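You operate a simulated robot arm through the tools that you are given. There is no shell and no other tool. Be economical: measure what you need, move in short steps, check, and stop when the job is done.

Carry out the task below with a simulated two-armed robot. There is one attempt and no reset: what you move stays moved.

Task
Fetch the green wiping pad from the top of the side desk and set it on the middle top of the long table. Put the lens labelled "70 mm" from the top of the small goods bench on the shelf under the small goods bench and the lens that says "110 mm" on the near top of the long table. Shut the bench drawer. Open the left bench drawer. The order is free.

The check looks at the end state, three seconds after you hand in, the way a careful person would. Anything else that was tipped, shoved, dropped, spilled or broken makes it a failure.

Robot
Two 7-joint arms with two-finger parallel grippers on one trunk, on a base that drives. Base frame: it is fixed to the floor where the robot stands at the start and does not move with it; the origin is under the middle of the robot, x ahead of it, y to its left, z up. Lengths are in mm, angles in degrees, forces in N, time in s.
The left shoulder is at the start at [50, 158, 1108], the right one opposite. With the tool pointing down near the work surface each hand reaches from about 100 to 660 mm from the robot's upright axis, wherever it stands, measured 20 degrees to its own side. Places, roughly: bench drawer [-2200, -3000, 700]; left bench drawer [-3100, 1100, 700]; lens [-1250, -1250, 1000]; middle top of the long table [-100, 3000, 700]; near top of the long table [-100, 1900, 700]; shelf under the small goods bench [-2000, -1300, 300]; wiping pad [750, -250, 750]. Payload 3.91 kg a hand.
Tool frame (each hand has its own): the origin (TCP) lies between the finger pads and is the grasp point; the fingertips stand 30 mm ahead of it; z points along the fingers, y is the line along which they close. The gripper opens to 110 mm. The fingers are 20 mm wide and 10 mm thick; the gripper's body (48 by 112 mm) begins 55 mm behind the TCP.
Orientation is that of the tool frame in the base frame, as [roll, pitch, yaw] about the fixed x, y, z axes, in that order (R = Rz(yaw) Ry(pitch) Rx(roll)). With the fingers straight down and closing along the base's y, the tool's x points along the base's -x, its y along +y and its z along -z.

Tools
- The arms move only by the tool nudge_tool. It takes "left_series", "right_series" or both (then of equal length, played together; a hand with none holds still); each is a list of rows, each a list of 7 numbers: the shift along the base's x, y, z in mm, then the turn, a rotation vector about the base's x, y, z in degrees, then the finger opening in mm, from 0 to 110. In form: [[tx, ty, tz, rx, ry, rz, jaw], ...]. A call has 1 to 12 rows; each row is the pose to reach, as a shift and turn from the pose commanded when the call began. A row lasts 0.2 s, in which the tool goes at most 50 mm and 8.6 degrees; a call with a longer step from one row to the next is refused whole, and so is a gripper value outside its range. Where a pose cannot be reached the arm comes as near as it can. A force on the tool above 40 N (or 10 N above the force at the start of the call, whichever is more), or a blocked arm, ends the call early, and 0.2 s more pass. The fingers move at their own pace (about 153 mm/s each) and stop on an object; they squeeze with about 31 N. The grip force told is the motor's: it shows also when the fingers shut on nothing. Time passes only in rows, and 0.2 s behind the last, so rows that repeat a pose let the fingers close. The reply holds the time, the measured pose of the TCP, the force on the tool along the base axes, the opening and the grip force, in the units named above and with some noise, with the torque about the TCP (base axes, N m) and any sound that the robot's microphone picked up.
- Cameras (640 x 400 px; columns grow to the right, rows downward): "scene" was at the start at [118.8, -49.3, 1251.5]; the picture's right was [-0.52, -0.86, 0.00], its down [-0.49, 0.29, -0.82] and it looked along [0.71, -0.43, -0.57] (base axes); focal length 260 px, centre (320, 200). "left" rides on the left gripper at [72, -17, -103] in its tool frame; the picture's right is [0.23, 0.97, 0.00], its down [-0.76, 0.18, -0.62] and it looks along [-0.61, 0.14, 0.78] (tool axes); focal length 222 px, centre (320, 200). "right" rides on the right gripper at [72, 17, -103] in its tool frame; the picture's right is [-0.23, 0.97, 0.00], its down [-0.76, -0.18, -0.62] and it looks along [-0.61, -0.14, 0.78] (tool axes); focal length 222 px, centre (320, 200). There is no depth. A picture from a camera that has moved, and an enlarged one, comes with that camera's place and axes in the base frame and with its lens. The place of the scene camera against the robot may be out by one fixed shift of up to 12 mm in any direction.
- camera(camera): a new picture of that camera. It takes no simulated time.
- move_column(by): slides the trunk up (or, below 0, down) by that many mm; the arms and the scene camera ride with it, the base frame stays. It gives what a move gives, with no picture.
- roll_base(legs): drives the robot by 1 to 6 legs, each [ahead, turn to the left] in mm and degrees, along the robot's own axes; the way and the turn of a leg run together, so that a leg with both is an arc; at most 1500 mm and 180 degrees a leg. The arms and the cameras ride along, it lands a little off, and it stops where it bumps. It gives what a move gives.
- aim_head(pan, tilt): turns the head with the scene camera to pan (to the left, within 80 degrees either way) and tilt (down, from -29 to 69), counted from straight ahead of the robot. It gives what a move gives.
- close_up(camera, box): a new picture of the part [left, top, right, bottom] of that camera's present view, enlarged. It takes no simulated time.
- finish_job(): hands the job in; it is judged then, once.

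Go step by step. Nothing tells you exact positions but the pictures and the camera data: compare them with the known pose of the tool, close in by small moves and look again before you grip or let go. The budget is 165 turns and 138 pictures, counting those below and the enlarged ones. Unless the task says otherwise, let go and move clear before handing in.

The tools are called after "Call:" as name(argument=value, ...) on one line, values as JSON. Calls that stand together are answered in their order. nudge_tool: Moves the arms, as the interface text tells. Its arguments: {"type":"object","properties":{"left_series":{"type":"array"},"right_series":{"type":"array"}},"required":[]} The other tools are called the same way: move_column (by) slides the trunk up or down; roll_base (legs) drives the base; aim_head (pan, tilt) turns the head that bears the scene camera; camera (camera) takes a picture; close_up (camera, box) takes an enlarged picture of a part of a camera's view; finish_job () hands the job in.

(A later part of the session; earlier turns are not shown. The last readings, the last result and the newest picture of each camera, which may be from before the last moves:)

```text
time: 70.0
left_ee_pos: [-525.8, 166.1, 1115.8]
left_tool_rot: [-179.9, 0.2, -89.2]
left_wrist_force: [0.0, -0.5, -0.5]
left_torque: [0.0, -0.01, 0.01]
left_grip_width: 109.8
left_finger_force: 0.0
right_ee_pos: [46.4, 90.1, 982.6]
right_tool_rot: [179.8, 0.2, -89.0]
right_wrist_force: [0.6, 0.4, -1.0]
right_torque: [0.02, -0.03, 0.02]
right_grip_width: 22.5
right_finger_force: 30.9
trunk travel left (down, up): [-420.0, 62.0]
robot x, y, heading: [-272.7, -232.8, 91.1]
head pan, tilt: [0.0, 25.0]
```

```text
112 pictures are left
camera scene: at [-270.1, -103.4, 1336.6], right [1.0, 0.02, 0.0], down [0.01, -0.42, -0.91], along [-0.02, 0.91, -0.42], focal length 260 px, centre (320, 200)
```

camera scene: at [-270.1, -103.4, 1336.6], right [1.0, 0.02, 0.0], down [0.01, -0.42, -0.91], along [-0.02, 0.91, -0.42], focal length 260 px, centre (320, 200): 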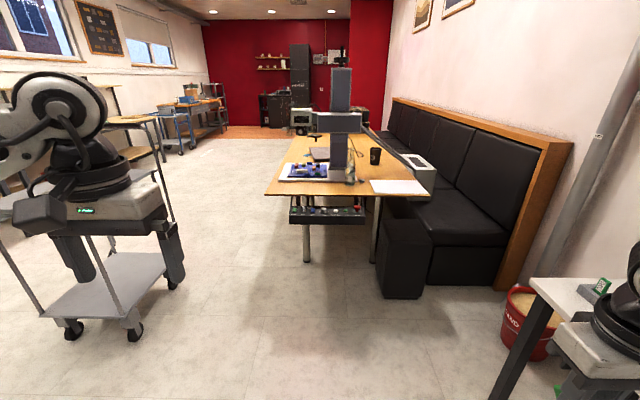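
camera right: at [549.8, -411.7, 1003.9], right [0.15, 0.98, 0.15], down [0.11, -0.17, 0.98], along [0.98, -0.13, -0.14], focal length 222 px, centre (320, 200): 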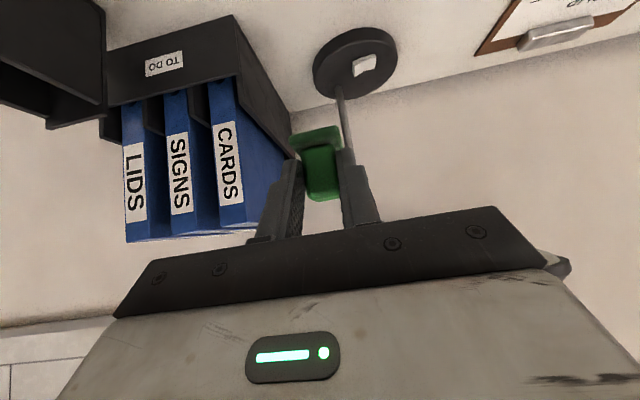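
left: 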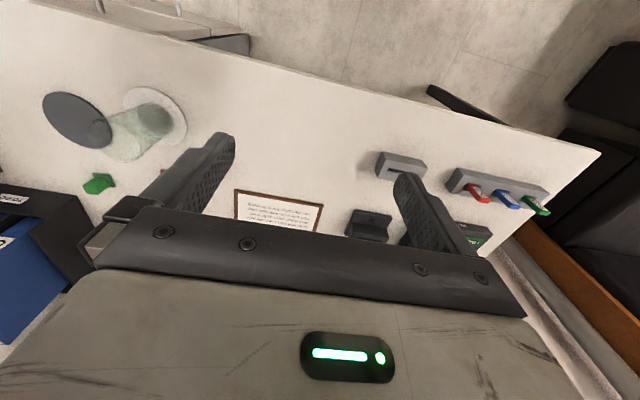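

The long table is straight ahead. Zooming in to see what is on it.

Call:
close_up(camera="scene", box=[240, 60, 448, 190])

Call:
close_up(camera="scene", box=[0, 60, 240, 210])

```text
3.08 times, centred on (344, 125) of scene
camera zoom: at [-270.1, -103.4, 1336.6], right [1.0, 0.02, 0.0], down [0.01, -0.42, -0.91], along [-0.02, 0.91, -0.42], focal length 801 px, centre (246, 431)
```

zoom: 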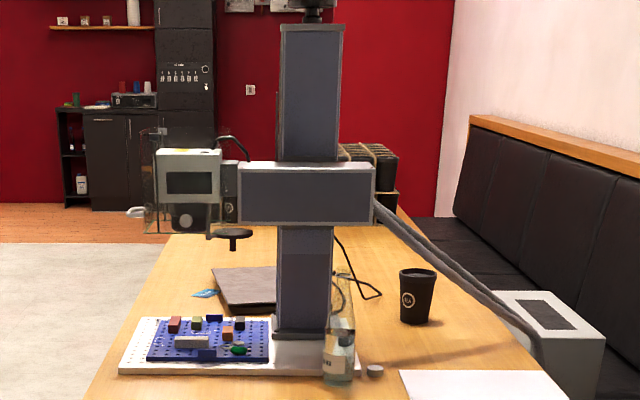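

```text
2.67 times, centred on (120, 135) of scene
camera zoom: at [-270.1, -103.4, 1336.6], right [1.0, 0.02, 0.0], down [0.01, -0.42, -0.91], along [-0.02, 0.91, -0.42], focal length 694 px, centre (853, 373)
```

zoom: 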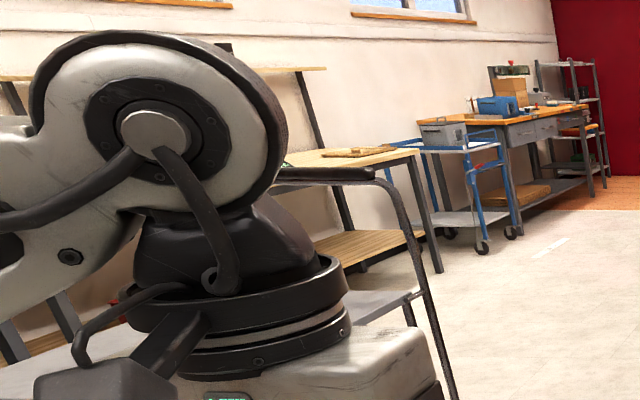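

I'll look left along the planned aisle to check clearances.

Call:
aim_head(pan=45, tilt=25)

Call:
camera(camera="scene")

Call:
aim_head(pan=-60, tilt=25)

Call:
camera(camera="scene")

```text
time: 71.1
left_ee_pos: [-526.0, 165.4, 1115.7]
left_tool_rot: [-179.9, 0.0, -89.2]
left_wrist_force: [0.5, -0.6, -0.3]
left_torque: [-0.02, 0.01, -0.02]
left_grip_width: 110.1
left_finger_force: 0.1
right_ee_pos: [47.0, 89.8, 982.4]
right_tool_rot: [179.8, 0.2, -89.2]
right_wrist_force: [-0.1, 0.2, 0.0]
right_torque: [0.0, -0.02, 0.0]
right_grip_width: 22.5
right_finger_force: 30.6
trunk travel left (down, up): [-420.0, 62.0]
robot x, y, heading: [-270.6, -232.7, 91.4]
head pan, tilt: [45.0, 25.0]
```

```text
109 pictures are left
camera scene: at [-334.7, -131.5, 1336.6], right [0.69, 0.72, 0.0], down [0.3, -0.29, -0.91], along [-0.65, 0.63, -0.42], focal length 260 px, centre (320, 200)
```

scene: 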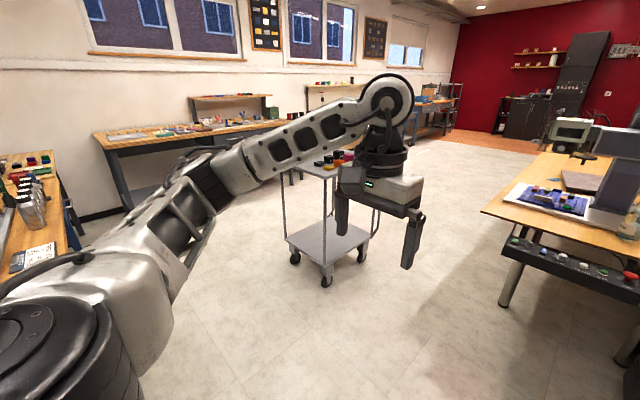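

```text
time: 72.9
left_ee_pos: [-527.0, 166.3, 1115.2]
left_tool_rot: [179.9, 0.1, -89.2]
left_wrist_force: [0.4, -0.8, -0.6]
left_torque: [0.03, -0.01, -0.01]
left_grip_width: 109.8
left_finger_force: 0.0
right_ee_pos: [46.4, 90.7, 982.6]
right_tool_rot: [179.8, 0.2, -89.1]
right_wrist_force: [-0.3, -0.6, 0.3]
right_torque: [0.0, -0.02, 0.01]
right_grip_width: 22.6
right_finger_force: 30.8
trunk travel left (down, up): [-420.0, 62.0]
robot x, y, heading: [-271.9, -230.5, 91.0]
head pan, tilt: [-60.0, 25.0]
```

```text
108 pictures are left
camera scene: at [-189.6, -147.9, 1336.6], right [0.52, -0.86, 0.0], down [-0.36, -0.22, -0.91], along [0.78, 0.47, -0.42], focal length 260 px, centre (320, 200)
```

scene: 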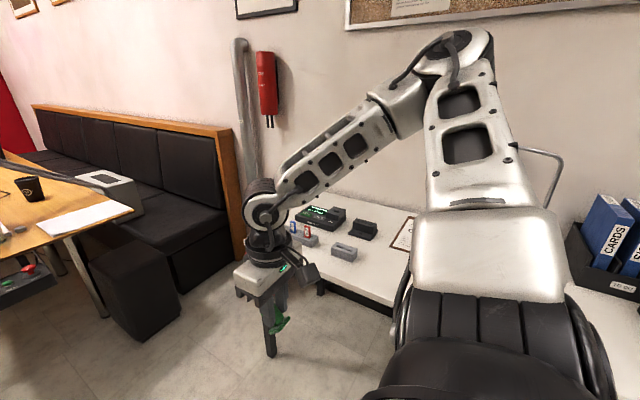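

The aisle between the cart (x≈-1370) and table (x≈-600) is fine. I'll drive to about [-980, 900] first.

Call:
roll_base(legs=[[0, 31], [1335, 0], [0, -32]])

Call:
aim_head(pan=-35, tilt=25)

Call:
camera(camera="scene")

Call:
aim_head(pan=40, tilt=45)

Call:
camera(camera="scene")

```text
time: 81.4
left_ee_pos: [-1405.8, 1141.2, 1116.4]
left_tool_rot: [179.9, 0.1, -59.1]
left_wrist_force: [0.1, 0.1, -0.1]
left_torque: [0.02, -0.03, 0.0]
left_grip_width: 109.8
left_finger_force: 0.0
right_ee_pos: [-871.2, 1361.9, 982.6]
right_tool_rot: [179.8, 0.2, -59.2]
right_wrist_force: [-0.4, -0.1, -0.4]
right_torque: [0.02, 0.02, -0.03]
right_grip_width: 22.5
right_finger_force: 30.9
trunk travel left (down, up): [-420.0, 62.0]
robot x, y, heading: [-982.3, 924.2, 121.2]
head pan, tilt: [-60.0, 25.0]
stopped in leg 2: the robot was blocked; the commanded pose is now the measured one
```

```text
time: 82.3
left_ee_pos: [-1404.9, 1141.3, 1115.8]
left_tool_rot: [179.9, 0.1, -59.0]
left_wrist_force: [-0.1, 0.5, -0.4]
left_torque: [0.0, 0.03, 0.0]
left_grip_width: 110.2
left_finger_force: 0.0
right_ee_pos: [-868.9, 1361.6, 982.7]
right_tool_rot: [179.7, 0.2, -59.1]
right_wrist_force: [-0.2, -0.3, -0.5]
right_torque: [0.01, -0.03, -0.01]
right_grip_width: 22.9
right_finger_force: 30.9
trunk travel left (down, up): [-420.0, 62.0]
robot x, y, heading: [-981.0, 927.0, 121.7]
head pan, tilt: [-35.0, 25.0]
```

```text
107 pictures are left
camera scene: at [-991.9, 1049.4, 1336.6], right [1.0, -0.06, 0.0], down [-0.03, -0.42, -0.91], along [0.06, 0.9, -0.42], focal length 260 px, centre (320, 200)
```

scene: 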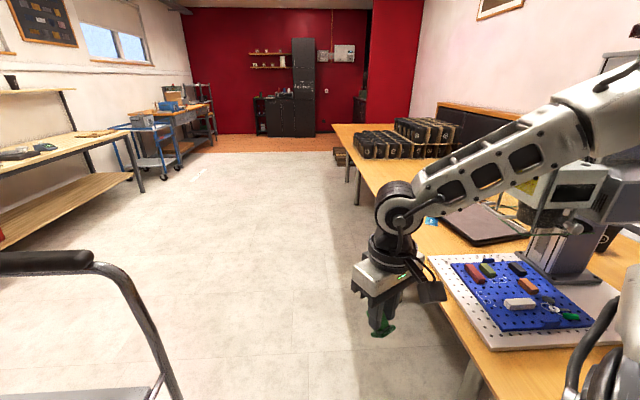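

```text
time: 83.7
left_ee_pos: [-1404.5, 1141.0, 1116.5]
left_tool_rot: [-179.9, 0.0, -59.2]
left_wrist_force: [0.2, 0.3, -0.7]
left_torque: [0.02, -0.02, 0.03]
left_grip_width: 110.2
left_finger_force: 0.1
right_ee_pos: [-870.3, 1362.5, 982.4]
right_tool_rot: [179.7, 0.3, -59.1]
right_wrist_force: [0.9, -0.4, -0.7]
right_torque: [0.01, 0.02, 0.04]
right_grip_width: 22.7
right_finger_force: 30.8
trunk travel left (down, up): [-420.0, 62.0]
robot x, y, heading: [-977.8, 929.4, 121.4]
head pan, tilt: [40.0, 45.0]
```

```text
106 pictures are left
camera scene: at [-1074.8, 983.5, 1306.1], right [0.32, 0.95, 0.0], down [0.67, -0.23, -0.71], along [-0.67, 0.23, -0.71], focal length 260 px, centre (320, 200)
```

scene: 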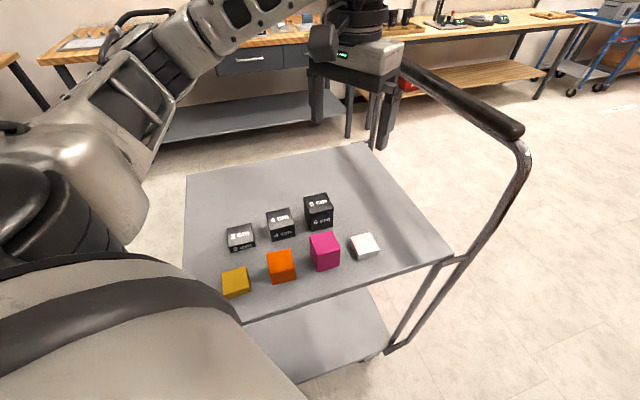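

The base corner touched the cart, though its cargo looks undisturbed. I'll back off, square up with the aisle and raise the column for clearance over the machine.

Call:
roll_base(legs=[[-120, 0], [0, -31]])

Call:
move_column(by=60)

Call:
aim_head(pan=-25, tilt=20)

Call:
camera(camera="scene")

Call:
aim_head(pan=55, tilt=45)

Call:
camera(camera="scene")

```text
time: 86.5
left_ee_pos: [-1173.2, 1224.5, 1115.7]
left_tool_rot: [180.0, 0.1, -89.7]
left_wrist_force: [0.6, 0.1, 0.3]
left_torque: [0.01, 0.04, -0.01]
left_grip_width: 109.7
left_finger_force: 0.1
right_ee_pos: [-602.8, 1143.5, 982.3]
right_tool_rot: [179.8, 0.2, -89.7]
right_wrist_force: [-0.7, 0.3, -0.2]
right_torque: [0.01, 0.01, 0.03]
right_grip_width: 22.4
right_finger_force: 30.8
trunk travel left (down, up): [-420.0, 62.0]
robot x, y, heading: [-920.4, 826.2, 90.8]
head pan, tilt: [40.0, 45.0]
```

```text
time: 87.5
left_ee_pos: [-1173.1, 1224.7, 1176.3]
left_tool_rot: [180.0, 0.1, -89.7]
left_wrist_force: [-0.2, 0.1, 0.1]
left_torque: [0.02, 0.0, -0.02]
left_grip_width: 109.8
left_finger_force: 0.0
right_ee_pos: [-601.8, 1144.2, 1042.1]
right_tool_rot: [179.7, 0.2, -89.8]
right_wrist_force: [-0.4, -0.1, 0.3]
right_torque: [0.03, -0.01, 0.0]
right_grip_width: 22.7
right_finger_force: 31.1
trunk travel left (down, up): [-480.0, 2.0]
robot x, y, heading: [-915.6, 826.8, 90.8]
head pan, tilt: [40.0, 45.0]
```

```text
time: 88.8
left_ee_pos: [-1174.1, 1225.4, 1175.5]
left_tool_rot: [-180.0, 0.2, -89.8]
left_wrist_force: [0.5, 0.5, -0.5]
left_torque: [-0.01, -0.04, 0.03]
left_grip_width: 110.2
left_finger_force: 0.1
right_ee_pos: [-600.2, 1142.7, 1041.9]
right_tool_rot: [179.9, 0.1, -89.7]
right_wrist_force: [0.5, -0.3, -0.2]
right_torque: [-0.01, 0.01, 0.0]
right_grip_width: 22.7
right_finger_force: 31.3
trunk travel left (down, up): [-480.0, 2.0]
robot x, y, heading: [-917.1, 824.8, 90.9]
head pan, tilt: [-25.0, 20.0]
```

```text
105 pictures are left
camera scene: at [-877.0, 946.0, 1404.7], right [0.91, -0.41, 0.0], down [-0.14, -0.31, -0.94], along [0.38, 0.86, -0.34], focal length 260 px, centre (320, 200)
```

scene: 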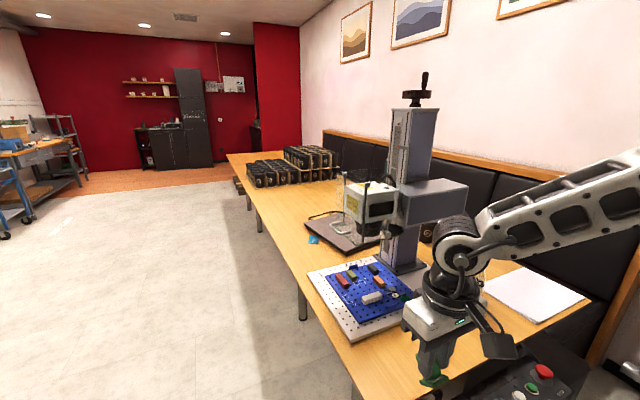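

```text
time: 90.4
left_ee_pos: [-1174.8, 1224.8, 1175.6]
left_tool_rot: [179.9, 0.1, -89.7]
left_wrist_force: [0.5, -0.9, -0.1]
left_torque: [-0.02, -0.01, 0.02]
left_grip_width: 110.2
left_finger_force: 0.1
right_ee_pos: [-600.9, 1143.0, 1041.6]
right_tool_rot: [179.8, 0.2, -89.7]
right_wrist_force: [0.5, -0.1, -0.6]
right_torque: [0.01, 0.01, -0.04]
right_grip_width: 22.8
right_finger_force: 31.1
trunk travel left (down, up): [-480.0, 2.0]
robot x, y, heading: [-917.9, 823.5, 90.5]
head pan, tilt: [55.0, 45.0]
```

```text
104 pictures are left
camera scene: at [-982.3, 906.8, 1366.1], right [0.56, 0.83, 0.0], down [0.58, -0.4, -0.71], along [-0.58, 0.4, -0.71], focal length 260 px, centre (320, 200)
```

scene: 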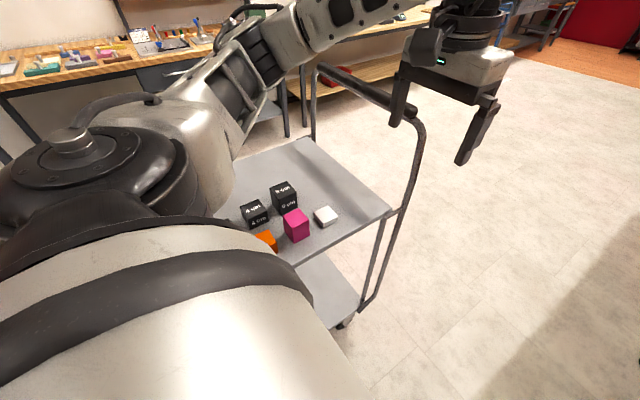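

The table's left edge is x≈-590; middle region around y 2600–3100 looks empty. Driving along the aisle to y≈3100.

Call:
roll_base(legs=[[0, 3], [1150, 0], [1150, 0]])

Call:
aim_head(pan=-70, tilt=35)

Call:
camera(camera="scene")

```text
time: 102.2
left_ee_pos: [-1317.2, 3535.2, 1175.5]
left_tool_rot: [180.0, 0.2, -87.5]
left_wrist_force: [0.7, 0.9, -0.4]
left_torque: [-0.02, 0.0, -0.03]
left_grip_width: 110.0
left_finger_force: 0.0
right_ee_pos: [-739.9, 3476.0, 1042.0]
right_tool_rot: [179.7, 0.1, -87.5]
right_wrist_force: [-0.8, -0.4, -0.2]
right_torque: [0.01, -0.01, -0.02]
right_grip_width: 22.7
right_finger_force: 30.7
trunk travel left (down, up): [-480.0, 2.0]
robot x, y, heading: [-1042.8, 3148.9, 93.1]
head pan, tilt: [55.0, 45.0]
```

```text
time: 104.3
left_ee_pos: [-1316.0, 3534.3, 1175.8]
left_tool_rot: [180.0, 0.1, -87.6]
left_wrist_force: [0.2, -0.1, -0.8]
left_torque: [-0.01, -0.01, -0.04]
left_grip_width: 110.2
left_finger_force: 0.1
right_ee_pos: [-740.6, 3475.4, 1042.0]
right_tool_rot: [179.8, 0.2, -87.5]
right_wrist_force: [0.5, -0.2, -0.5]
right_torque: [0.02, 0.01, 0.03]
right_grip_width: 22.6
right_finger_force: 31.1
trunk travel left (down, up): [-480.0, 2.0]
robot x, y, heading: [-1045.3, 3144.3, 93.0]
head pan, tilt: [-70.0, 35.0]
```

```text
103 pictures are left
camera scene: at [-962.2, 3215.7, 1380.8], right [0.39, -0.92, 0.0], down [-0.53, -0.23, -0.82], along [0.75, 0.32, -0.57], focal length 260 px, centre (320, 200)
```

scene: 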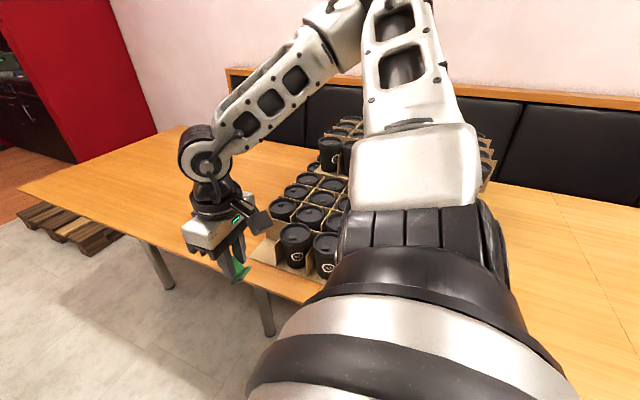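

Cup trays occupy the table at y≳3250. Turning to face the table.

Call:
roll_base(legs=[[0, -93]])

Call:
aim_head(pan=-20, tilt=35)

Call:
camera(camera="scene")

```text
time: 108.6
left_ee_pos: [-638.8, 3391.6, 1176.0]
left_tool_rot: [180.0, 0.1, 178.9]
left_wrist_force: [-0.6, -0.1, 0.0]
left_torque: [0.0, -0.01, 0.03]
left_grip_width: 110.1
left_finger_force: 0.1
right_ee_pos: [-733.2, 2820.5, 1041.3]
right_tool_rot: [179.9, 0.2, 178.9]
right_wrist_force: [0.0, -0.8, 0.0]
right_torque: [0.02, -0.01, 0.0]
right_grip_width: 22.5
right_finger_force: 30.6
trunk travel left (down, up): [-480.0, 2.0]
robot x, y, heading: [-1046.0, 3143.8, -0.4]
head pan, tilt: [-70.0, 35.0]
```

```text
time: 109.8
left_ee_pos: [-637.3, 3390.3, 1176.1]
left_tool_rot: [180.0, 0.1, 179.0]
left_wrist_force: [-0.2, 0.0, -1.3]
left_torque: [0.03, -0.01, 0.04]
left_grip_width: 110.2
left_finger_force: 0.0
right_ee_pos: [-733.6, 2821.6, 1041.8]
right_tool_rot: [179.8, 0.1, 178.9]
right_wrist_force: [-0.1, -0.1, -0.6]
right_torque: [0.02, 0.01, 0.04]
right_grip_width: 22.8
right_finger_force: 30.9
trunk travel left (down, up): [-480.0, 2.0]
robot x, y, heading: [-1047.6, 3145.7, -0.5]
head pan, tilt: [-20.0, 35.0]
```

```text
102 pictures are left
camera scene: at [-918.6, 3109.7, 1380.9], right [-0.35, -0.94, 0.0], down [-0.54, 0.2, -0.82], along [0.77, -0.29, -0.57], focal length 260 px, centre (320, 200)
```

scene: 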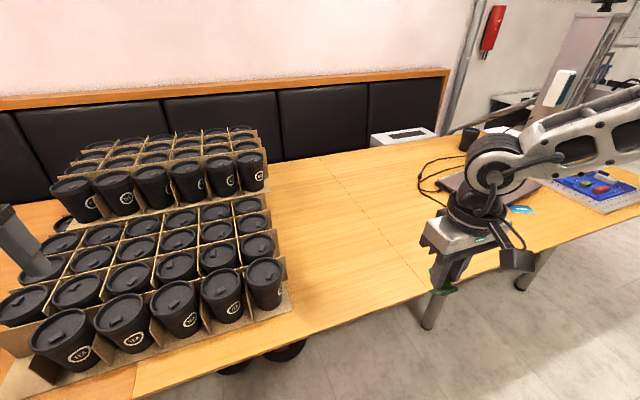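

Zooming to see seams/markings on the table.

Call:
close_up(camera="scene", box=[200, 120, 480, 295])

```text
2.29 times, centred on (340, 208) of scene
camera zoom: at [-918.6, 3109.7, 1380.9], right [-0.35, -0.94, 0.0], down [-0.54, 0.2, -0.82], along [0.77, -0.29, -0.57], focal length 595 px, centre (274, 183)
```

zoom: 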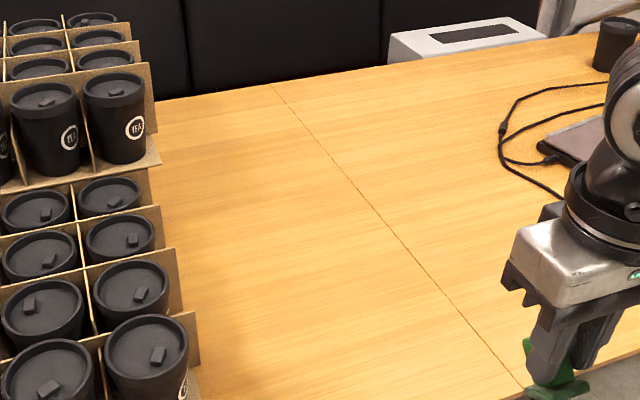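

A seam at y≈2640 marks the middle section; free area is y 2640–3040. I'll drive closer, then extend and re-tilt the hand so the pad's sole is level over about [-420, 2830].

Call:
roll_base(legs=[[125, 0]])

Call:
nudge_tool(right_series=[[30, 0, 0, 0, -8, 0, 10], [60, 0, 0, 0, -16, 0, 10], [95, 0, 0, 0, -24, 0, 10], [130, 0, -10, 0, -32, 0, 10], [165, 0, -30, 0, -40, 0, 10], [190, 0, -50, 0, -44, 0, 10], [190, 0, -90, 0, -44, 0, 10], [190, 0, -130, 0, -44, 0, 10], [190, 0, -130, 0, -44, 0, 10]])

Call:
camera(camera="scene")

Call:
camera(camera="right")

```text
time: 111.1
left_ee_pos: [-513.1, 3388.0, 1175.1]
left_tool_rot: [179.9, 0.1, 178.8]
left_wrist_force: [0.1, -0.3, -0.8]
left_torque: [0.02, 0.02, -0.03]
left_grip_width: 109.9
left_finger_force: 0.0
right_ee_pos: [-609.6, 2819.6, 1042.3]
right_tool_rot: [179.8, 0.0, 178.8]
right_wrist_force: [0.6, 0.3, 0.1]
right_torque: [0.03, 0.01, -0.03]
right_grip_width: 22.5
right_finger_force: 30.9
trunk travel left (down, up): [-480.0, 2.0]
robot x, y, heading: [-922.0, 3143.7, -0.9]
head pan, tilt: [-20.0, 35.0]
```

```text
time: 113.1
left_ee_pos: [-513.6, 3388.8, 1176.8]
left_tool_rot: [179.9, 0.1, 178.9]
left_wrist_force: [0.0, -0.1, 0.4]
left_torque: [0.01, 0.0, 0.0]
left_grip_width: 109.8
left_finger_force: 0.0
right_ee_pos: [-420.3, 2817.1, 949.5]
right_tool_rot: [178.6, 43.9, 178.3]
right_wrist_force: [0.3, -0.9, -0.8]
right_torque: [0.01, 0.02, 0.0]
right_grip_width: 22.7
right_finger_force: 30.8
right hand out of reach, approached as far as the arm can: row 8, 9
trunk travel left (down, up): [-480.0, 2.0]
robot x, y, heading: [-919.5, 3137.9, -0.6]
head pan, tilt: [-20.0, 35.0]
```

```text
100 pictures are left
camera scene: at [-794.8, 3108.2, 1380.8], right [-0.35, -0.94, 0.0], down [-0.54, 0.2, -0.82], along [0.77, -0.29, -0.57], focal length 260 px, centre (320, 200)
```

scene: 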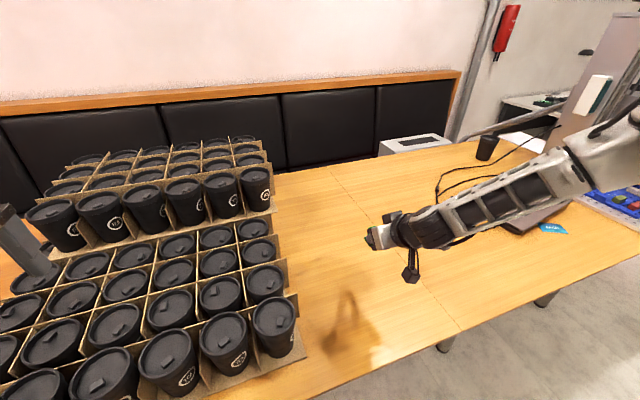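

```text
99 pictures are left
camera right: at [-543.4, 2834.6, 972.1], right [0.18, 0.97, 0.17], down [0.11, -0.2, 0.97], along [0.98, -0.15, -0.14], focal length 222 px, centre (320, 200)
```

right: 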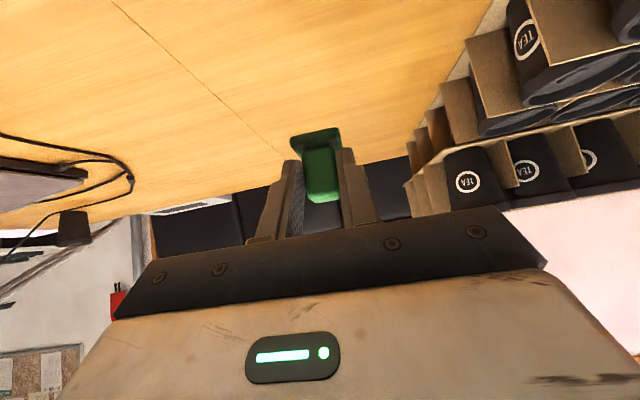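

The pad is above free table. Pulling the left hand back from the cups, then lowering with the column.

Call:
nudge_tool(left_series=[[-40, 0, 20, 0, 0, 0, 110], [-80, 0, 40, 0, 0, 0, 110], [-120, 0, 50, 0, 0, 0, 110], [-120, 0, 50, 0, 0, 0, 110]])

Call:
move_column(by=-145)

Call:
camera(camera="right")

```text
time: 114.1
left_ee_pos: [-634.4, 3388.5, 1227.3]
left_tool_rot: [179.9, 0.1, 178.8]
left_wrist_force: [-0.1, 0.3, 0.3]
left_torque: [0.0, -0.02, 0.01]
left_grip_width: 110.1
left_finger_force: 0.0
right_ee_pos: [-420.3, 2816.6, 949.3]
right_tool_rot: [178.6, 44.0, 178.3]
right_wrist_force: [0.1, 0.3, -0.2]
right_torque: [0.01, 0.03, -0.02]
right_grip_width: 22.4
right_finger_force: 31.1
trunk travel left (down, up): [-480.0, 2.0]
robot x, y, heading: [-918.7, 3143.4, -0.7]
head pan, tilt: [-20.0, 35.0]
```

```text
time: 115.8
left_ee_pos: [-635.9, 3388.8, 1081.7]
left_tool_rot: [-180.0, 0.1, 178.7]
left_wrist_force: [0.1, -0.1, 0.2]
left_torque: [0.01, 0.02, 0.02]
left_grip_width: 110.0
left_finger_force: 0.0
right_ee_pos: [-420.9, 2816.4, 804.9]
right_tool_rot: [178.6, 44.0, 178.3]
right_wrist_force: [-0.3, -0.6, 0.0]
right_torque: [-0.02, 0.0, 0.02]
right_grip_width: 22.8
right_finger_force: 31.1
trunk travel left (down, up): [-335.0, 147.0]
robot x, y, heading: [-921.4, 3144.6, -0.7]
head pan, tilt: [-20.0, 35.0]
```

```text
98 pictures are left
camera right: at [-543.6, 2834.6, 827.4], right [0.18, 0.97, 0.17], down [0.11, -0.2, 0.97], along [0.98, -0.15, -0.14], focal length 222 px, centre (320, 200)
```

right: 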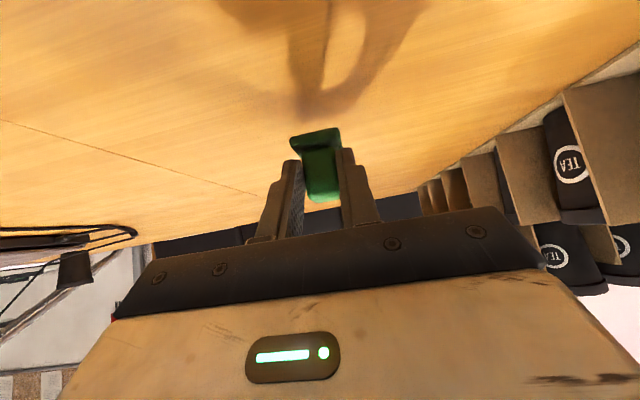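

Close to the surface; lowering in small steps while watching force.

Call:
move_column(by=-15)

Call:
camera(camera="right")

```text
time: 116.4
left_ee_pos: [-635.2, 3389.1, 1066.4]
left_tool_rot: [-179.9, 0.2, 178.8]
left_wrist_force: [-0.4, -0.2, 0.1]
left_torque: [0.01, 0.01, 0.02]
left_grip_width: 110.1
left_finger_force: 0.0
right_ee_pos: [-420.6, 2815.8, 788.4]
right_tool_rot: [178.5, 44.0, 178.3]
right_wrist_force: [-0.7, -0.2, -0.5]
right_torque: [0.05, 0.02, -0.02]
right_grip_width: 22.5
right_finger_force: 30.9
trunk travel left (down, up): [-320.0, 162.0]
robot x, y, heading: [-920.6, 3145.6, -0.5]
head pan, tilt: [-20.0, 35.0]
```

```text
97 pictures are left
camera right: at [-543.6, 2834.6, 812.3], right [0.18, 0.97, 0.17], down [0.11, -0.2, 0.97], along [0.98, -0.15, -0.14], focal length 222 px, centre (320, 200)
```

right: 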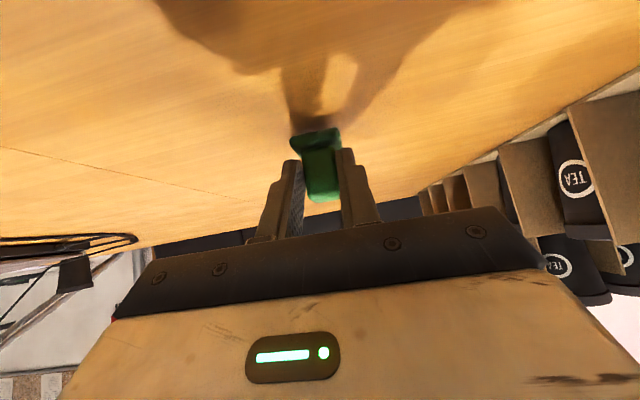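

Call:
nudge_tool(right_series=[[0, 0, -2, 0, 0, 0, 10], [0, 0, -4, 0, 0, 0, 10], [0, 0, -6, 0, 0, 0, 10], [0, 0, -8, 0, 0, 0, 10]])

Call:
camera(camera="right")

```text
time: 117.4
left_ee_pos: [-633.9, 3389.1, 1067.9]
left_tool_rot: [-179.9, 0.1, 178.8]
left_wrist_force: [0.2, 0.4, 0.3]
left_torque: [-0.01, -0.03, -0.01]
left_grip_width: 109.9
left_finger_force: 0.0
right_ee_pos: [-419.9, 2815.2, 788.1]
right_tool_rot: [178.8, 43.8, 178.3]
right_wrist_force: [-0.3, 0.3, 0.0]
right_torque: [0.0, 0.0, -0.02]
right_grip_width: 22.4
right_finger_force: 31.2
right hand out of reach, approached as far as the arm can: row 3, 4
trunk travel left (down, up): [-320.0, 162.0]
robot x, y, heading: [-921.3, 3140.9, -0.9]
head pan, tilt: [-20.0, 35.0]
```

```text
96 pictures are left
camera right: at [-543.4, 2834.6, 811.7], right [0.18, 0.97, 0.17], down [0.12, -0.2, 0.97], along [0.98, -0.15, -0.15], focal length 222 px, centre (320, 200)
```

right: 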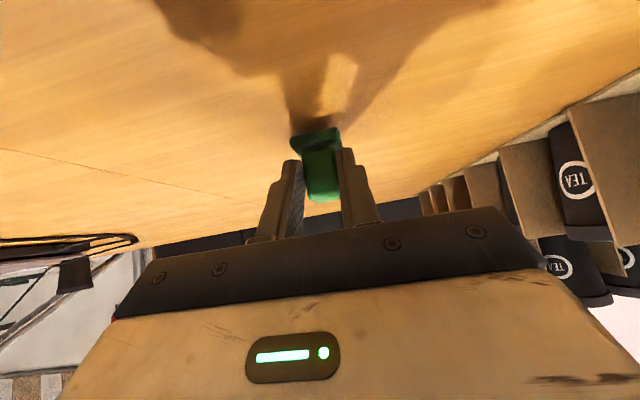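

The arm can't lower further itself, so I use the column in 3–4 mm steps.

Call:
move_column(by=-4)

Call:
move_column(by=-3)

Call:
camera(camera="right")

```text
time: 118.0
left_ee_pos: [-634.7, 3388.0, 1062.6]
left_tool_rot: [-180.0, 0.1, 178.9]
left_wrist_force: [-0.1, 0.5, 0.1]
left_torque: [-0.04, 0.02, -0.02]
left_grip_width: 110.1
left_finger_force: 0.1
right_ee_pos: [-420.6, 2816.7, 783.8]
right_tool_rot: [178.7, 43.7, 178.3]
right_wrist_force: [-0.5, -0.1, 0.1]
right_torque: [0.0, 0.03, -0.01]
right_grip_width: 22.6
right_finger_force: 31.2
trunk travel left (down, up): [-316.0, 166.0]
robot x, y, heading: [-920.2, 3143.0, -0.6]
head pan, tilt: [-20.0, 35.0]
```

```text
time: 118.5
left_ee_pos: [-634.5, 3389.1, 1060.2]
left_tool_rot: [-180.0, 0.1, 178.7]
left_wrist_force: [-0.8, 0.0, 0.5]
left_torque: [-0.02, 0.04, 0.01]
left_grip_width: 110.1
left_finger_force: 0.0
right_ee_pos: [-419.8, 2816.3, 781.2]
right_tool_rot: [178.7, 43.8, 178.3]
right_wrist_force: [-0.2, 0.1, 1.2]
right_torque: [-0.04, -0.04, 0.0]
right_grip_width: 22.8
right_finger_force: 30.8
trunk travel left (down, up): [-313.0, 169.0]
robot x, y, heading: [-919.1, 3142.9, -0.6]
head pan, tilt: [-20.0, 35.0]
```

```text
95 pictures are left
camera right: at [-543.3, 2834.6, 804.9], right [0.18, 0.97, 0.17], down [0.12, -0.2, 0.97], along [0.98, -0.15, -0.15], focal length 222 px, centre (320, 200)
```

right: 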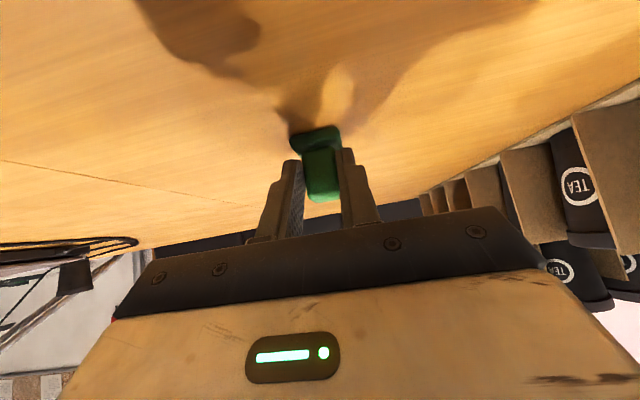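

Call:
move_column(by=-2)

Call:
move_column(by=-2)

Call:
move_column(by=-2)

Call:
camera(camera="right")

```text
time: 119.0
left_ee_pos: [-635.0, 3388.6, 1058.5]
left_tool_rot: [-180.0, 0.2, 178.6]
left_wrist_force: [0.2, 0.1, 0.0]
left_torque: [0.02, 0.02, 0.01]
left_grip_width: 110.0
left_finger_force: 0.0
right_ee_pos: [-420.3, 2816.3, 781.4]
right_tool_rot: [178.6, 44.0, 178.4]
right_wrist_force: [-1.8, -1.1, 9.7]
right_torque: [-0.16, -0.16, -0.07]
right_grip_width: 22.4
right_finger_force: 31.3
trunk travel left (down, up): [-311.0, 171.0]
robot x, y, heading: [-920.0, 3143.3, -0.8]
head pan, tilt: [-20.0, 35.0]
```

```text
time: 119.5
left_ee_pos: [-636.8, 3389.6, 1055.7]
left_tool_rot: [-180.0, 0.2, 178.6]
left_wrist_force: [-0.4, 0.3, -0.2]
left_torque: [-0.01, 0.0, 0.0]
left_grip_width: 110.0
left_finger_force: 0.1
right_ee_pos: [-420.4, 2816.8, 780.1]
right_tool_rot: [178.8, 44.3, 178.5]
right_wrist_force: [-3.5, -1.9, 20.2]
right_torque: [-0.29, -0.35, -0.07]
right_grip_width: 22.8
right_finger_force: 31.3
trunk travel left (down, up): [-309.0, 173.0]
robot x, y, heading: [-919.8, 3142.5, -0.8]
head pan, tilt: [-20.0, 35.0]
```

```text
time: 120.0
left_ee_pos: [-637.7, 3389.5, 1054.8]
left_tool_rot: [-180.0, 0.4, 178.8]
left_wrist_force: [0.6, -0.4, 0.0]
left_torque: [0.0, -0.01, 0.0]
left_grip_width: 110.0
left_finger_force: 0.0
right_ee_pos: [-419.1, 2817.2, 779.8]
right_tool_rot: [178.8, 44.4, 178.4]
right_wrist_force: [-4.6, -2.8, 32.2]
right_torque: [-0.35, -0.56, -0.11]
right_grip_width: 22.6
right_finger_force: 31.5
trunk travel left (down, up): [-307.0, 175.0]
robot x, y, heading: [-924.0, 3144.6, -0.4]
head pan, tilt: [-20.0, 35.0]
```

```text
94 pictures are left
camera right: at [-543.0, 2835.4, 802.5], right [0.17, 0.97, 0.17], down [0.11, -0.19, 0.98], along [0.98, -0.15, -0.14], focal length 222 px, centre (320, 200)
```

right: 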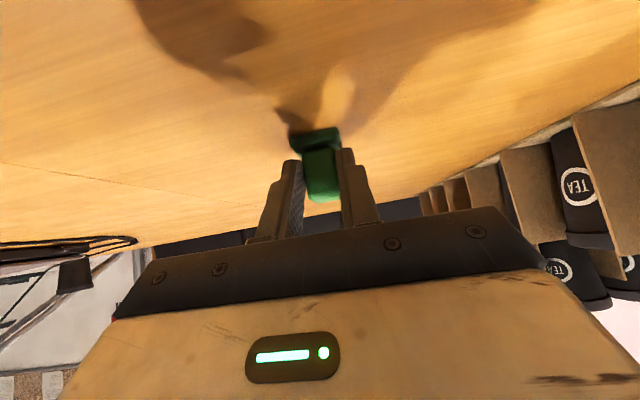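

Contact. Relieving 4 mm, then releasing and rising.

Call:
move_column(by=4)

Call:
nudge_tool(right_series=[[0, 0, 0, 0, 0, 0, 26], [0, 0, 0, 0, 0, 0, 36], [0, 0, 0, 0, 0, 0, 60], [0, 0, 0, 0, 0, 0, 70]])

Call:
move_column(by=150)

Call:
camera(camera="right")

```text
time: 120.6
left_ee_pos: [-636.0, 3389.9, 1058.3]
left_tool_rot: [-180.0, 0.2, 178.8]
left_wrist_force: [0.9, -0.6, 0.4]
left_torque: [0.0, 0.02, -0.01]
left_grip_width: 109.9
left_finger_force: 0.1
right_ee_pos: [-420.3, 2817.5, 779.5]
right_tool_rot: [178.6, 44.0, 178.4]
right_wrist_force: [6.3, -2.1, 14.4]
right_torque: [-0.25, -0.72, 0.07]
right_grip_width: 22.6
right_finger_force: 30.7
trunk travel left (down, up): [-311.0, 171.0]
robot x, y, heading: [-919.2, 3139.9, -0.7]
head pan, tilt: [-20.0, 35.0]
```

```text
time: 121.6
left_ee_pos: [-633.9, 3389.7, 1057.9]
left_tool_rot: [-180.0, 0.1, 178.7]
left_wrist_force: [-0.1, 0.1, 0.2]
left_torque: [0.01, -0.03, 0.01]
left_grip_width: 109.9
left_finger_force: 0.1
right_ee_pos: [-422.0, 2817.3, 779.2]
right_tool_rot: [178.7, 43.7, 178.3]
right_wrist_force: [0.4, 0.3, 0.5]
right_torque: [0.0, -0.02, 0.01]
right_grip_width: 70.0
right_finger_force: 0.0
trunk travel left (down, up): [-311.0, 171.0]
robot x, y, heading: [-919.2, 3141.9, -0.5]
head pan, tilt: [-20.0, 35.0]
```

```text
time: 123.3
left_ee_pos: [-634.8, 3389.0, 1208.5]
left_tool_rot: [-179.9, 0.1, 178.8]
left_wrist_force: [-0.3, 0.9, 0.0]
left_torque: [0.01, -0.05, 0.0]
left_grip_width: 110.3
left_finger_force: 0.0
right_ee_pos: [-420.0, 2817.8, 928.7]
right_tool_rot: [178.8, 43.8, 178.3]
right_wrist_force: [-0.4, 0.2, -0.5]
right_torque: [-0.01, 0.01, -0.02]
right_grip_width: 70.0
right_finger_force: 0.0
trunk travel left (down, up): [-461.0, 21.0]
robot x, y, heading: [-920.2, 3138.3, -0.5]
head pan, tilt: [-20.0, 35.0]
```

```text
93 pictures are left
camera right: at [-543.4, 2834.6, 952.7], right [0.18, 0.97, 0.17], down [0.12, -0.2, 0.97], along [0.98, -0.15, -0.15], focal length 222 px, centre (320, 200)
```

right: 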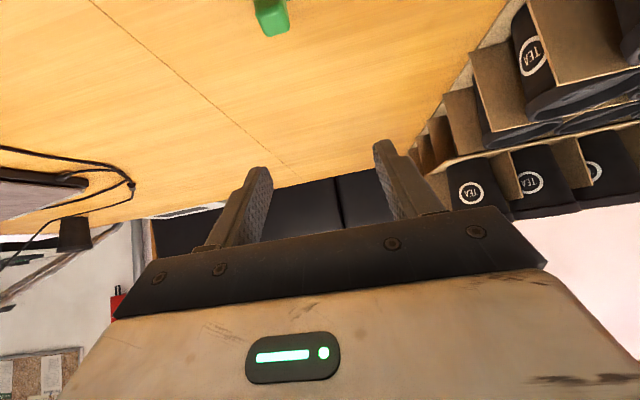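

Pad stands upright on the middle top. Retracting and straightening the hand, then verifying.

Call:
nudge_tool(right_series=[[-30, 0, 20, 0, 8, 0, 80], [-60, 0, 40, 0, 16, 0, 80], [-100, 0, 50, 0, 24, 0, 80], [-140, 0, 60, 0, 32, 0, 80], [-180, 0, 60, 0, 40, 0, 80], [-200, 0, 60, 0, 44, 0, 80], [-200, 0, 60, 0, 44, 0, 80]])

Call:
camera(camera="scene")

Call:
roll_base(legs=[[-450, 0], [0, 180]])

Call:
aim_head(pan=35, tilt=20)

Call:
camera(camera="scene")

```text
time: 124.9
left_ee_pos: [-634.1, 3389.9, 1207.7]
left_tool_rot: [179.9, 0.0, 178.6]
left_wrist_force: [-0.9, 1.1, -0.9]
left_torque: [-0.02, 0.03, 0.0]
left_grip_width: 110.2
left_finger_force: 0.0
right_ee_pos: [-621.0, 2817.0, 989.4]
right_tool_rot: [179.8, -0.3, 178.8]
right_wrist_force: [-0.7, 0.4, -0.1]
right_torque: [0.02, -0.01, 0.01]
right_grip_width: 80.1
right_finger_force: 0.0
trunk travel left (down, up): [-461.0, 21.0]
robot x, y, heading: [-920.4, 3140.1, -1.1]
head pan, tilt: [-20.0, 35.0]
```

```text
92 pictures are left
camera scene: at [-794.9, 3108.3, 1361.8], right [-0.35, -0.94, 0.0], down [-0.54, 0.2, -0.82], along [0.77, -0.29, -0.57], focal length 260 px, centre (320, 200)
```

scene: 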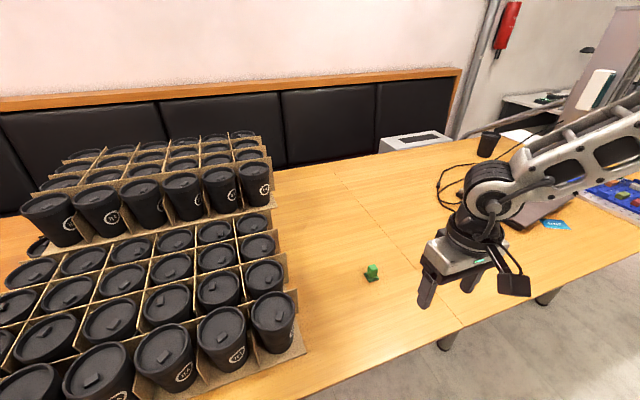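

```text
time: 134.9
left_ee_pos: [-1670.5, 2912.5, 1207.8]
left_tool_rot: [180.0, 0.1, -3.1]
left_wrist_force: [0.0, 0.3, -0.3]
left_torque: [0.03, -0.01, 0.0]
left_grip_width: 110.0
left_finger_force: 0.1
right_ee_pos: [-1667.0, 3483.7, 990.9]
right_tool_rot: [179.8, -0.2, -3.1]
right_wrist_force: [-0.4, -0.4, -1.4]
right_torque: [0.01, 0.0, -0.02]
right_grip_width: 79.9
right_finger_force: 0.1
trunk travel left (down, up): [-461.0, 21.0]
robot x, y, heading: [-1378.6, 3149.8, 177.4]
head pan, tilt: [-20.0, 35.0]
```

```text
time: 136.2
left_ee_pos: [-1670.9, 2911.8, 1207.4]
left_tool_rot: [180.0, 0.1, -3.2]
left_wrist_force: [0.1, -0.1, -0.8]
left_torque: [-0.01, -0.02, 0.02]
left_grip_width: 110.1
left_finger_force: 0.0
right_ee_pos: [-1667.2, 3485.3, 991.0]
right_tool_rot: [179.8, -0.2, -3.1]
right_wrist_force: [0.4, -0.2, -0.2]
right_torque: [0.01, -0.01, -0.03]
right_grip_width: 79.9
right_finger_force: 0.1
trunk travel left (down, up): [-461.0, 21.0]
robot x, y, heading: [-1373.9, 3146.0, 177.1]
head pan, tilt: [35.0, 20.0]
```

```text
91 pictures are left
camera scene: at [-1492.2, 3096.3, 1385.7], right [-0.53, 0.84, 0.0], down [0.29, 0.18, -0.94], along [-0.79, -0.5, -0.34], focal length 260 px, centre (320, 200)
```

scene: 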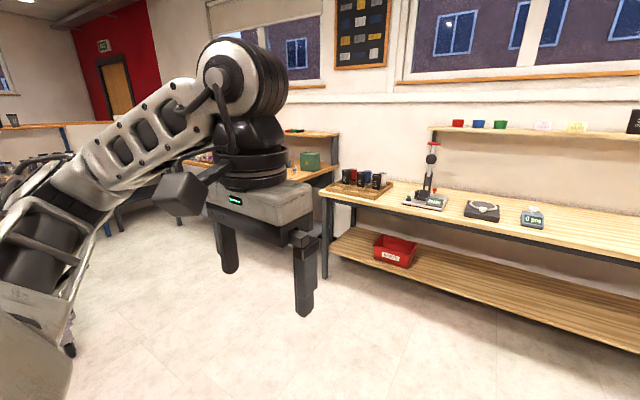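

Pad placed properly. Next the left bench drawer: driving to about [-2450, 1250] and facing the wall bench.

Call:
roll_base(legs=[[0, 63.4], [1100, 0], [1000, 0]])

Call:
aim_head(pan=-50, tilt=25)

Call:
camera(camera="scene")

```text
time: 149.4
left_ee_pos: [-2313.7, 938.2, 1207.9]
left_tool_rot: [179.9, 0.1, 60.3]
left_wrist_force: [0.1, 0.0, 0.0]
left_torque: [0.0, -0.02, 0.04]
left_grip_width: 110.0
left_finger_force: 0.0
right_ee_pos: [-2823.3, 1198.5, 989.9]
right_tool_rot: [179.8, -0.2, 60.3]
right_wrist_force: [-0.9, -0.5, 0.3]
right_torque: [0.01, 0.0, 0.01]
right_grip_width: 80.2
right_finger_force: 0.1
trunk travel left (down, up): [-461.0, 21.0]
robot x, y, heading: [-2393.6, 1308.1, -119.2]
head pan, tilt: [35.0, 20.0]
```

```text
time: 151.0
left_ee_pos: [-2315.1, 938.4, 1208.1]
left_tool_rot: [180.0, 0.1, 60.4]
left_wrist_force: [0.1, 0.4, -0.6]
left_torque: [-0.02, 0.05, 0.01]
left_grip_width: 110.1
left_finger_force: 0.0
right_ee_pos: [-2823.6, 1198.0, 990.7]
right_tool_rot: [179.9, -0.3, 60.3]
right_wrist_force: [0.8, -1.4, -0.5]
right_torque: [-0.02, -0.02, -0.01]
right_grip_width: 79.8
right_finger_force: 0.1
trunk travel left (down, up): [-461.0, 21.0]
robot x, y, heading: [-2391.5, 1309.7, -119.0]
head pan, tilt: [-50.0, 25.0]
```

```text
90 pictures are left
camera scene: at [-2500.3, 1251.3, 1377.6], right [-0.19, 0.98, 0.0], down [0.41, 0.08, -0.91], along [-0.89, -0.17, -0.42], focal length 260 px, centre (320, 200)
```

scene: 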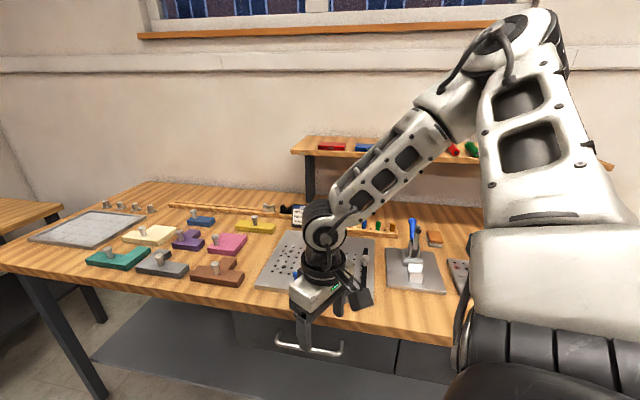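

I see two drawers under the bench; the left one has its handle near [-2930, 1142, 750]. Turning to face the bench; the left hand will be used.

Call:
roll_base(legs=[[0, -61]])

Call:
aim_head(pan=12, tilt=45)

Call:
camera(camera="scene")

Call:
camera(camera="left")

```text
time: 154.1
left_ee_pos: [-2675.2, 1057.5, 1208.8]
left_tool_rot: [-180.0, 0.1, -0.4]
left_wrist_force: [0.3, -0.5, 0.2]
left_torque: [0.03, -0.02, 0.0]
left_grip_width: 110.0
left_finger_force: 0.1
right_ee_pos: [-2699.1, 1630.0, 990.3]
right_tool_rot: [179.7, -0.2, -0.4]
right_wrist_force: [0.0, -0.1, 0.1]
right_torque: [0.01, 0.0, 0.0]
right_grip_width: 79.9
right_finger_force: 0.1
trunk travel left (down, up): [-461.0, 21.0]
robot x, y, heading: [-2390.8, 1305.2, -179.8]
head pan, tilt: [-50.0, 25.0]
```

```text
time: 155.4
left_ee_pos: [-2674.0, 1057.4, 1207.8]
left_tool_rot: [-180.0, 0.0, -0.4]
left_wrist_force: [0.5, -0.2, -0.1]
left_torque: [-0.01, -0.02, -0.01]
left_grip_width: 110.0
left_finger_force: 0.0
right_ee_pos: [-2698.1, 1630.1, 990.8]
right_tool_rot: [179.8, -0.2, -0.4]
right_wrist_force: [0.3, 0.1, 1.3]
right_torque: [0.0, -0.04, 0.0]
right_grip_width: 80.0
right_finger_force: 0.1
trunk travel left (down, up): [-461.0, 21.0]
robot x, y, heading: [-2393.5, 1307.6, -179.9]
head pan, tilt: [12.0, 45.0]
```

```text
89 pictures are left
camera scene: at [-2509.8, 1286.5, 1347.1], right [-0.21, 0.98, 0.0], down [0.69, 0.15, -0.71], along [-0.69, -0.15, -0.71], focal length 260 px, centre (320, 200)
```

scene: 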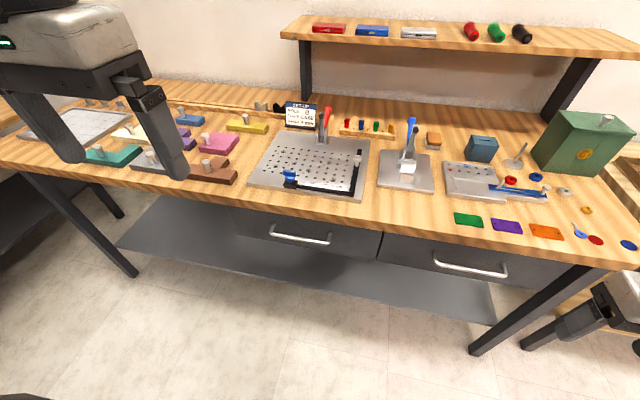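

```text
88 pictures are left
camera left: at [-2603.7, 1075.0, 1311.8], right [0.22, -0.98, 0.0], down [-0.76, -0.17, 0.63], along [-0.61, -0.14, -0.78], focal length 222 px, centre (320, 200)
```

left: 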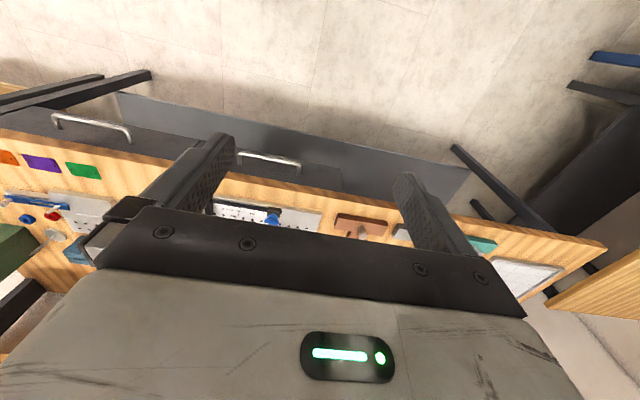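

Triangulated handle: [-2918, 1142, 783]. I'll back off 200 mm for elbow room and start yawing the left gripper by 90° so it can grip the horizontal bar.

Call:
roll_base(legs=[[-200, 0]])

Call:
nudge_tool(left_series=[[0, 0, 0, 0, 0, 8, 110], [0, 0, -10, 0, 0, 16, 110], [0, 0, -20, 0, 0, 24, 110], [0, 0, -30, 0, 0, 32, 110], [0, 0, -40, 0, 0, 40, 110], [0, 0, -50, 0, 0, 48, 110], [0, 0, -60, 0, 0, 56, 110], [0, 0, -70, 0, 0, 64, 80], [0, 0, -80, 0, 0, 72, 80], [0, 0, -90, 0, 0, 80, 80], [0, 0, -100, 0, 0, 88, 80], [0, 0, -100, 0, 0, 90, 80]])

```text
time: 157.0
left_ee_pos: [-2472.3, 1058.1, 1209.0]
left_tool_rot: [-179.9, 0.2, -0.2]
left_wrist_force: [0.7, -0.3, 0.0]
left_torque: [0.0, 0.01, -0.03]
left_grip_width: 110.0
left_finger_force: 0.1
right_ee_pos: [-2498.3, 1629.4, 990.6]
right_tool_rot: [179.9, -0.2, -0.1]
right_wrist_force: [0.8, -0.4, 0.4]
right_torque: [0.0, 0.02, 0.01]
right_grip_width: 80.1
right_finger_force: 0.1
trunk travel left (down, up): [-461.0, 21.0]
robot x, y, heading: [-2193.4, 1308.5, -179.7]
head pan, tilt: [12.0, 45.0]
```

```text
time: 159.6
left_ee_pos: [-2473.0, 1057.4, 1108.4]
left_tool_rot: [-179.9, 0.2, 90.0]
left_wrist_force: [0.4, -0.2, -0.5]
left_torque: [0.0, -0.03, 0.02]
left_grip_width: 80.0
left_finger_force: 0.0
right_ee_pos: [-2499.4, 1629.8, 990.4]
right_tool_rot: [180.0, -0.2, 0.0]
right_wrist_force: [0.7, -0.4, -0.1]
right_torque: [-0.02, -0.01, 0.0]
right_grip_width: 80.2
right_finger_force: 0.1
trunk travel left (down, up): [-461.0, 21.0]
robot x, y, heading: [-2194.5, 1310.3, -179.8]
head pan, tilt: [12.0, 45.0]
```

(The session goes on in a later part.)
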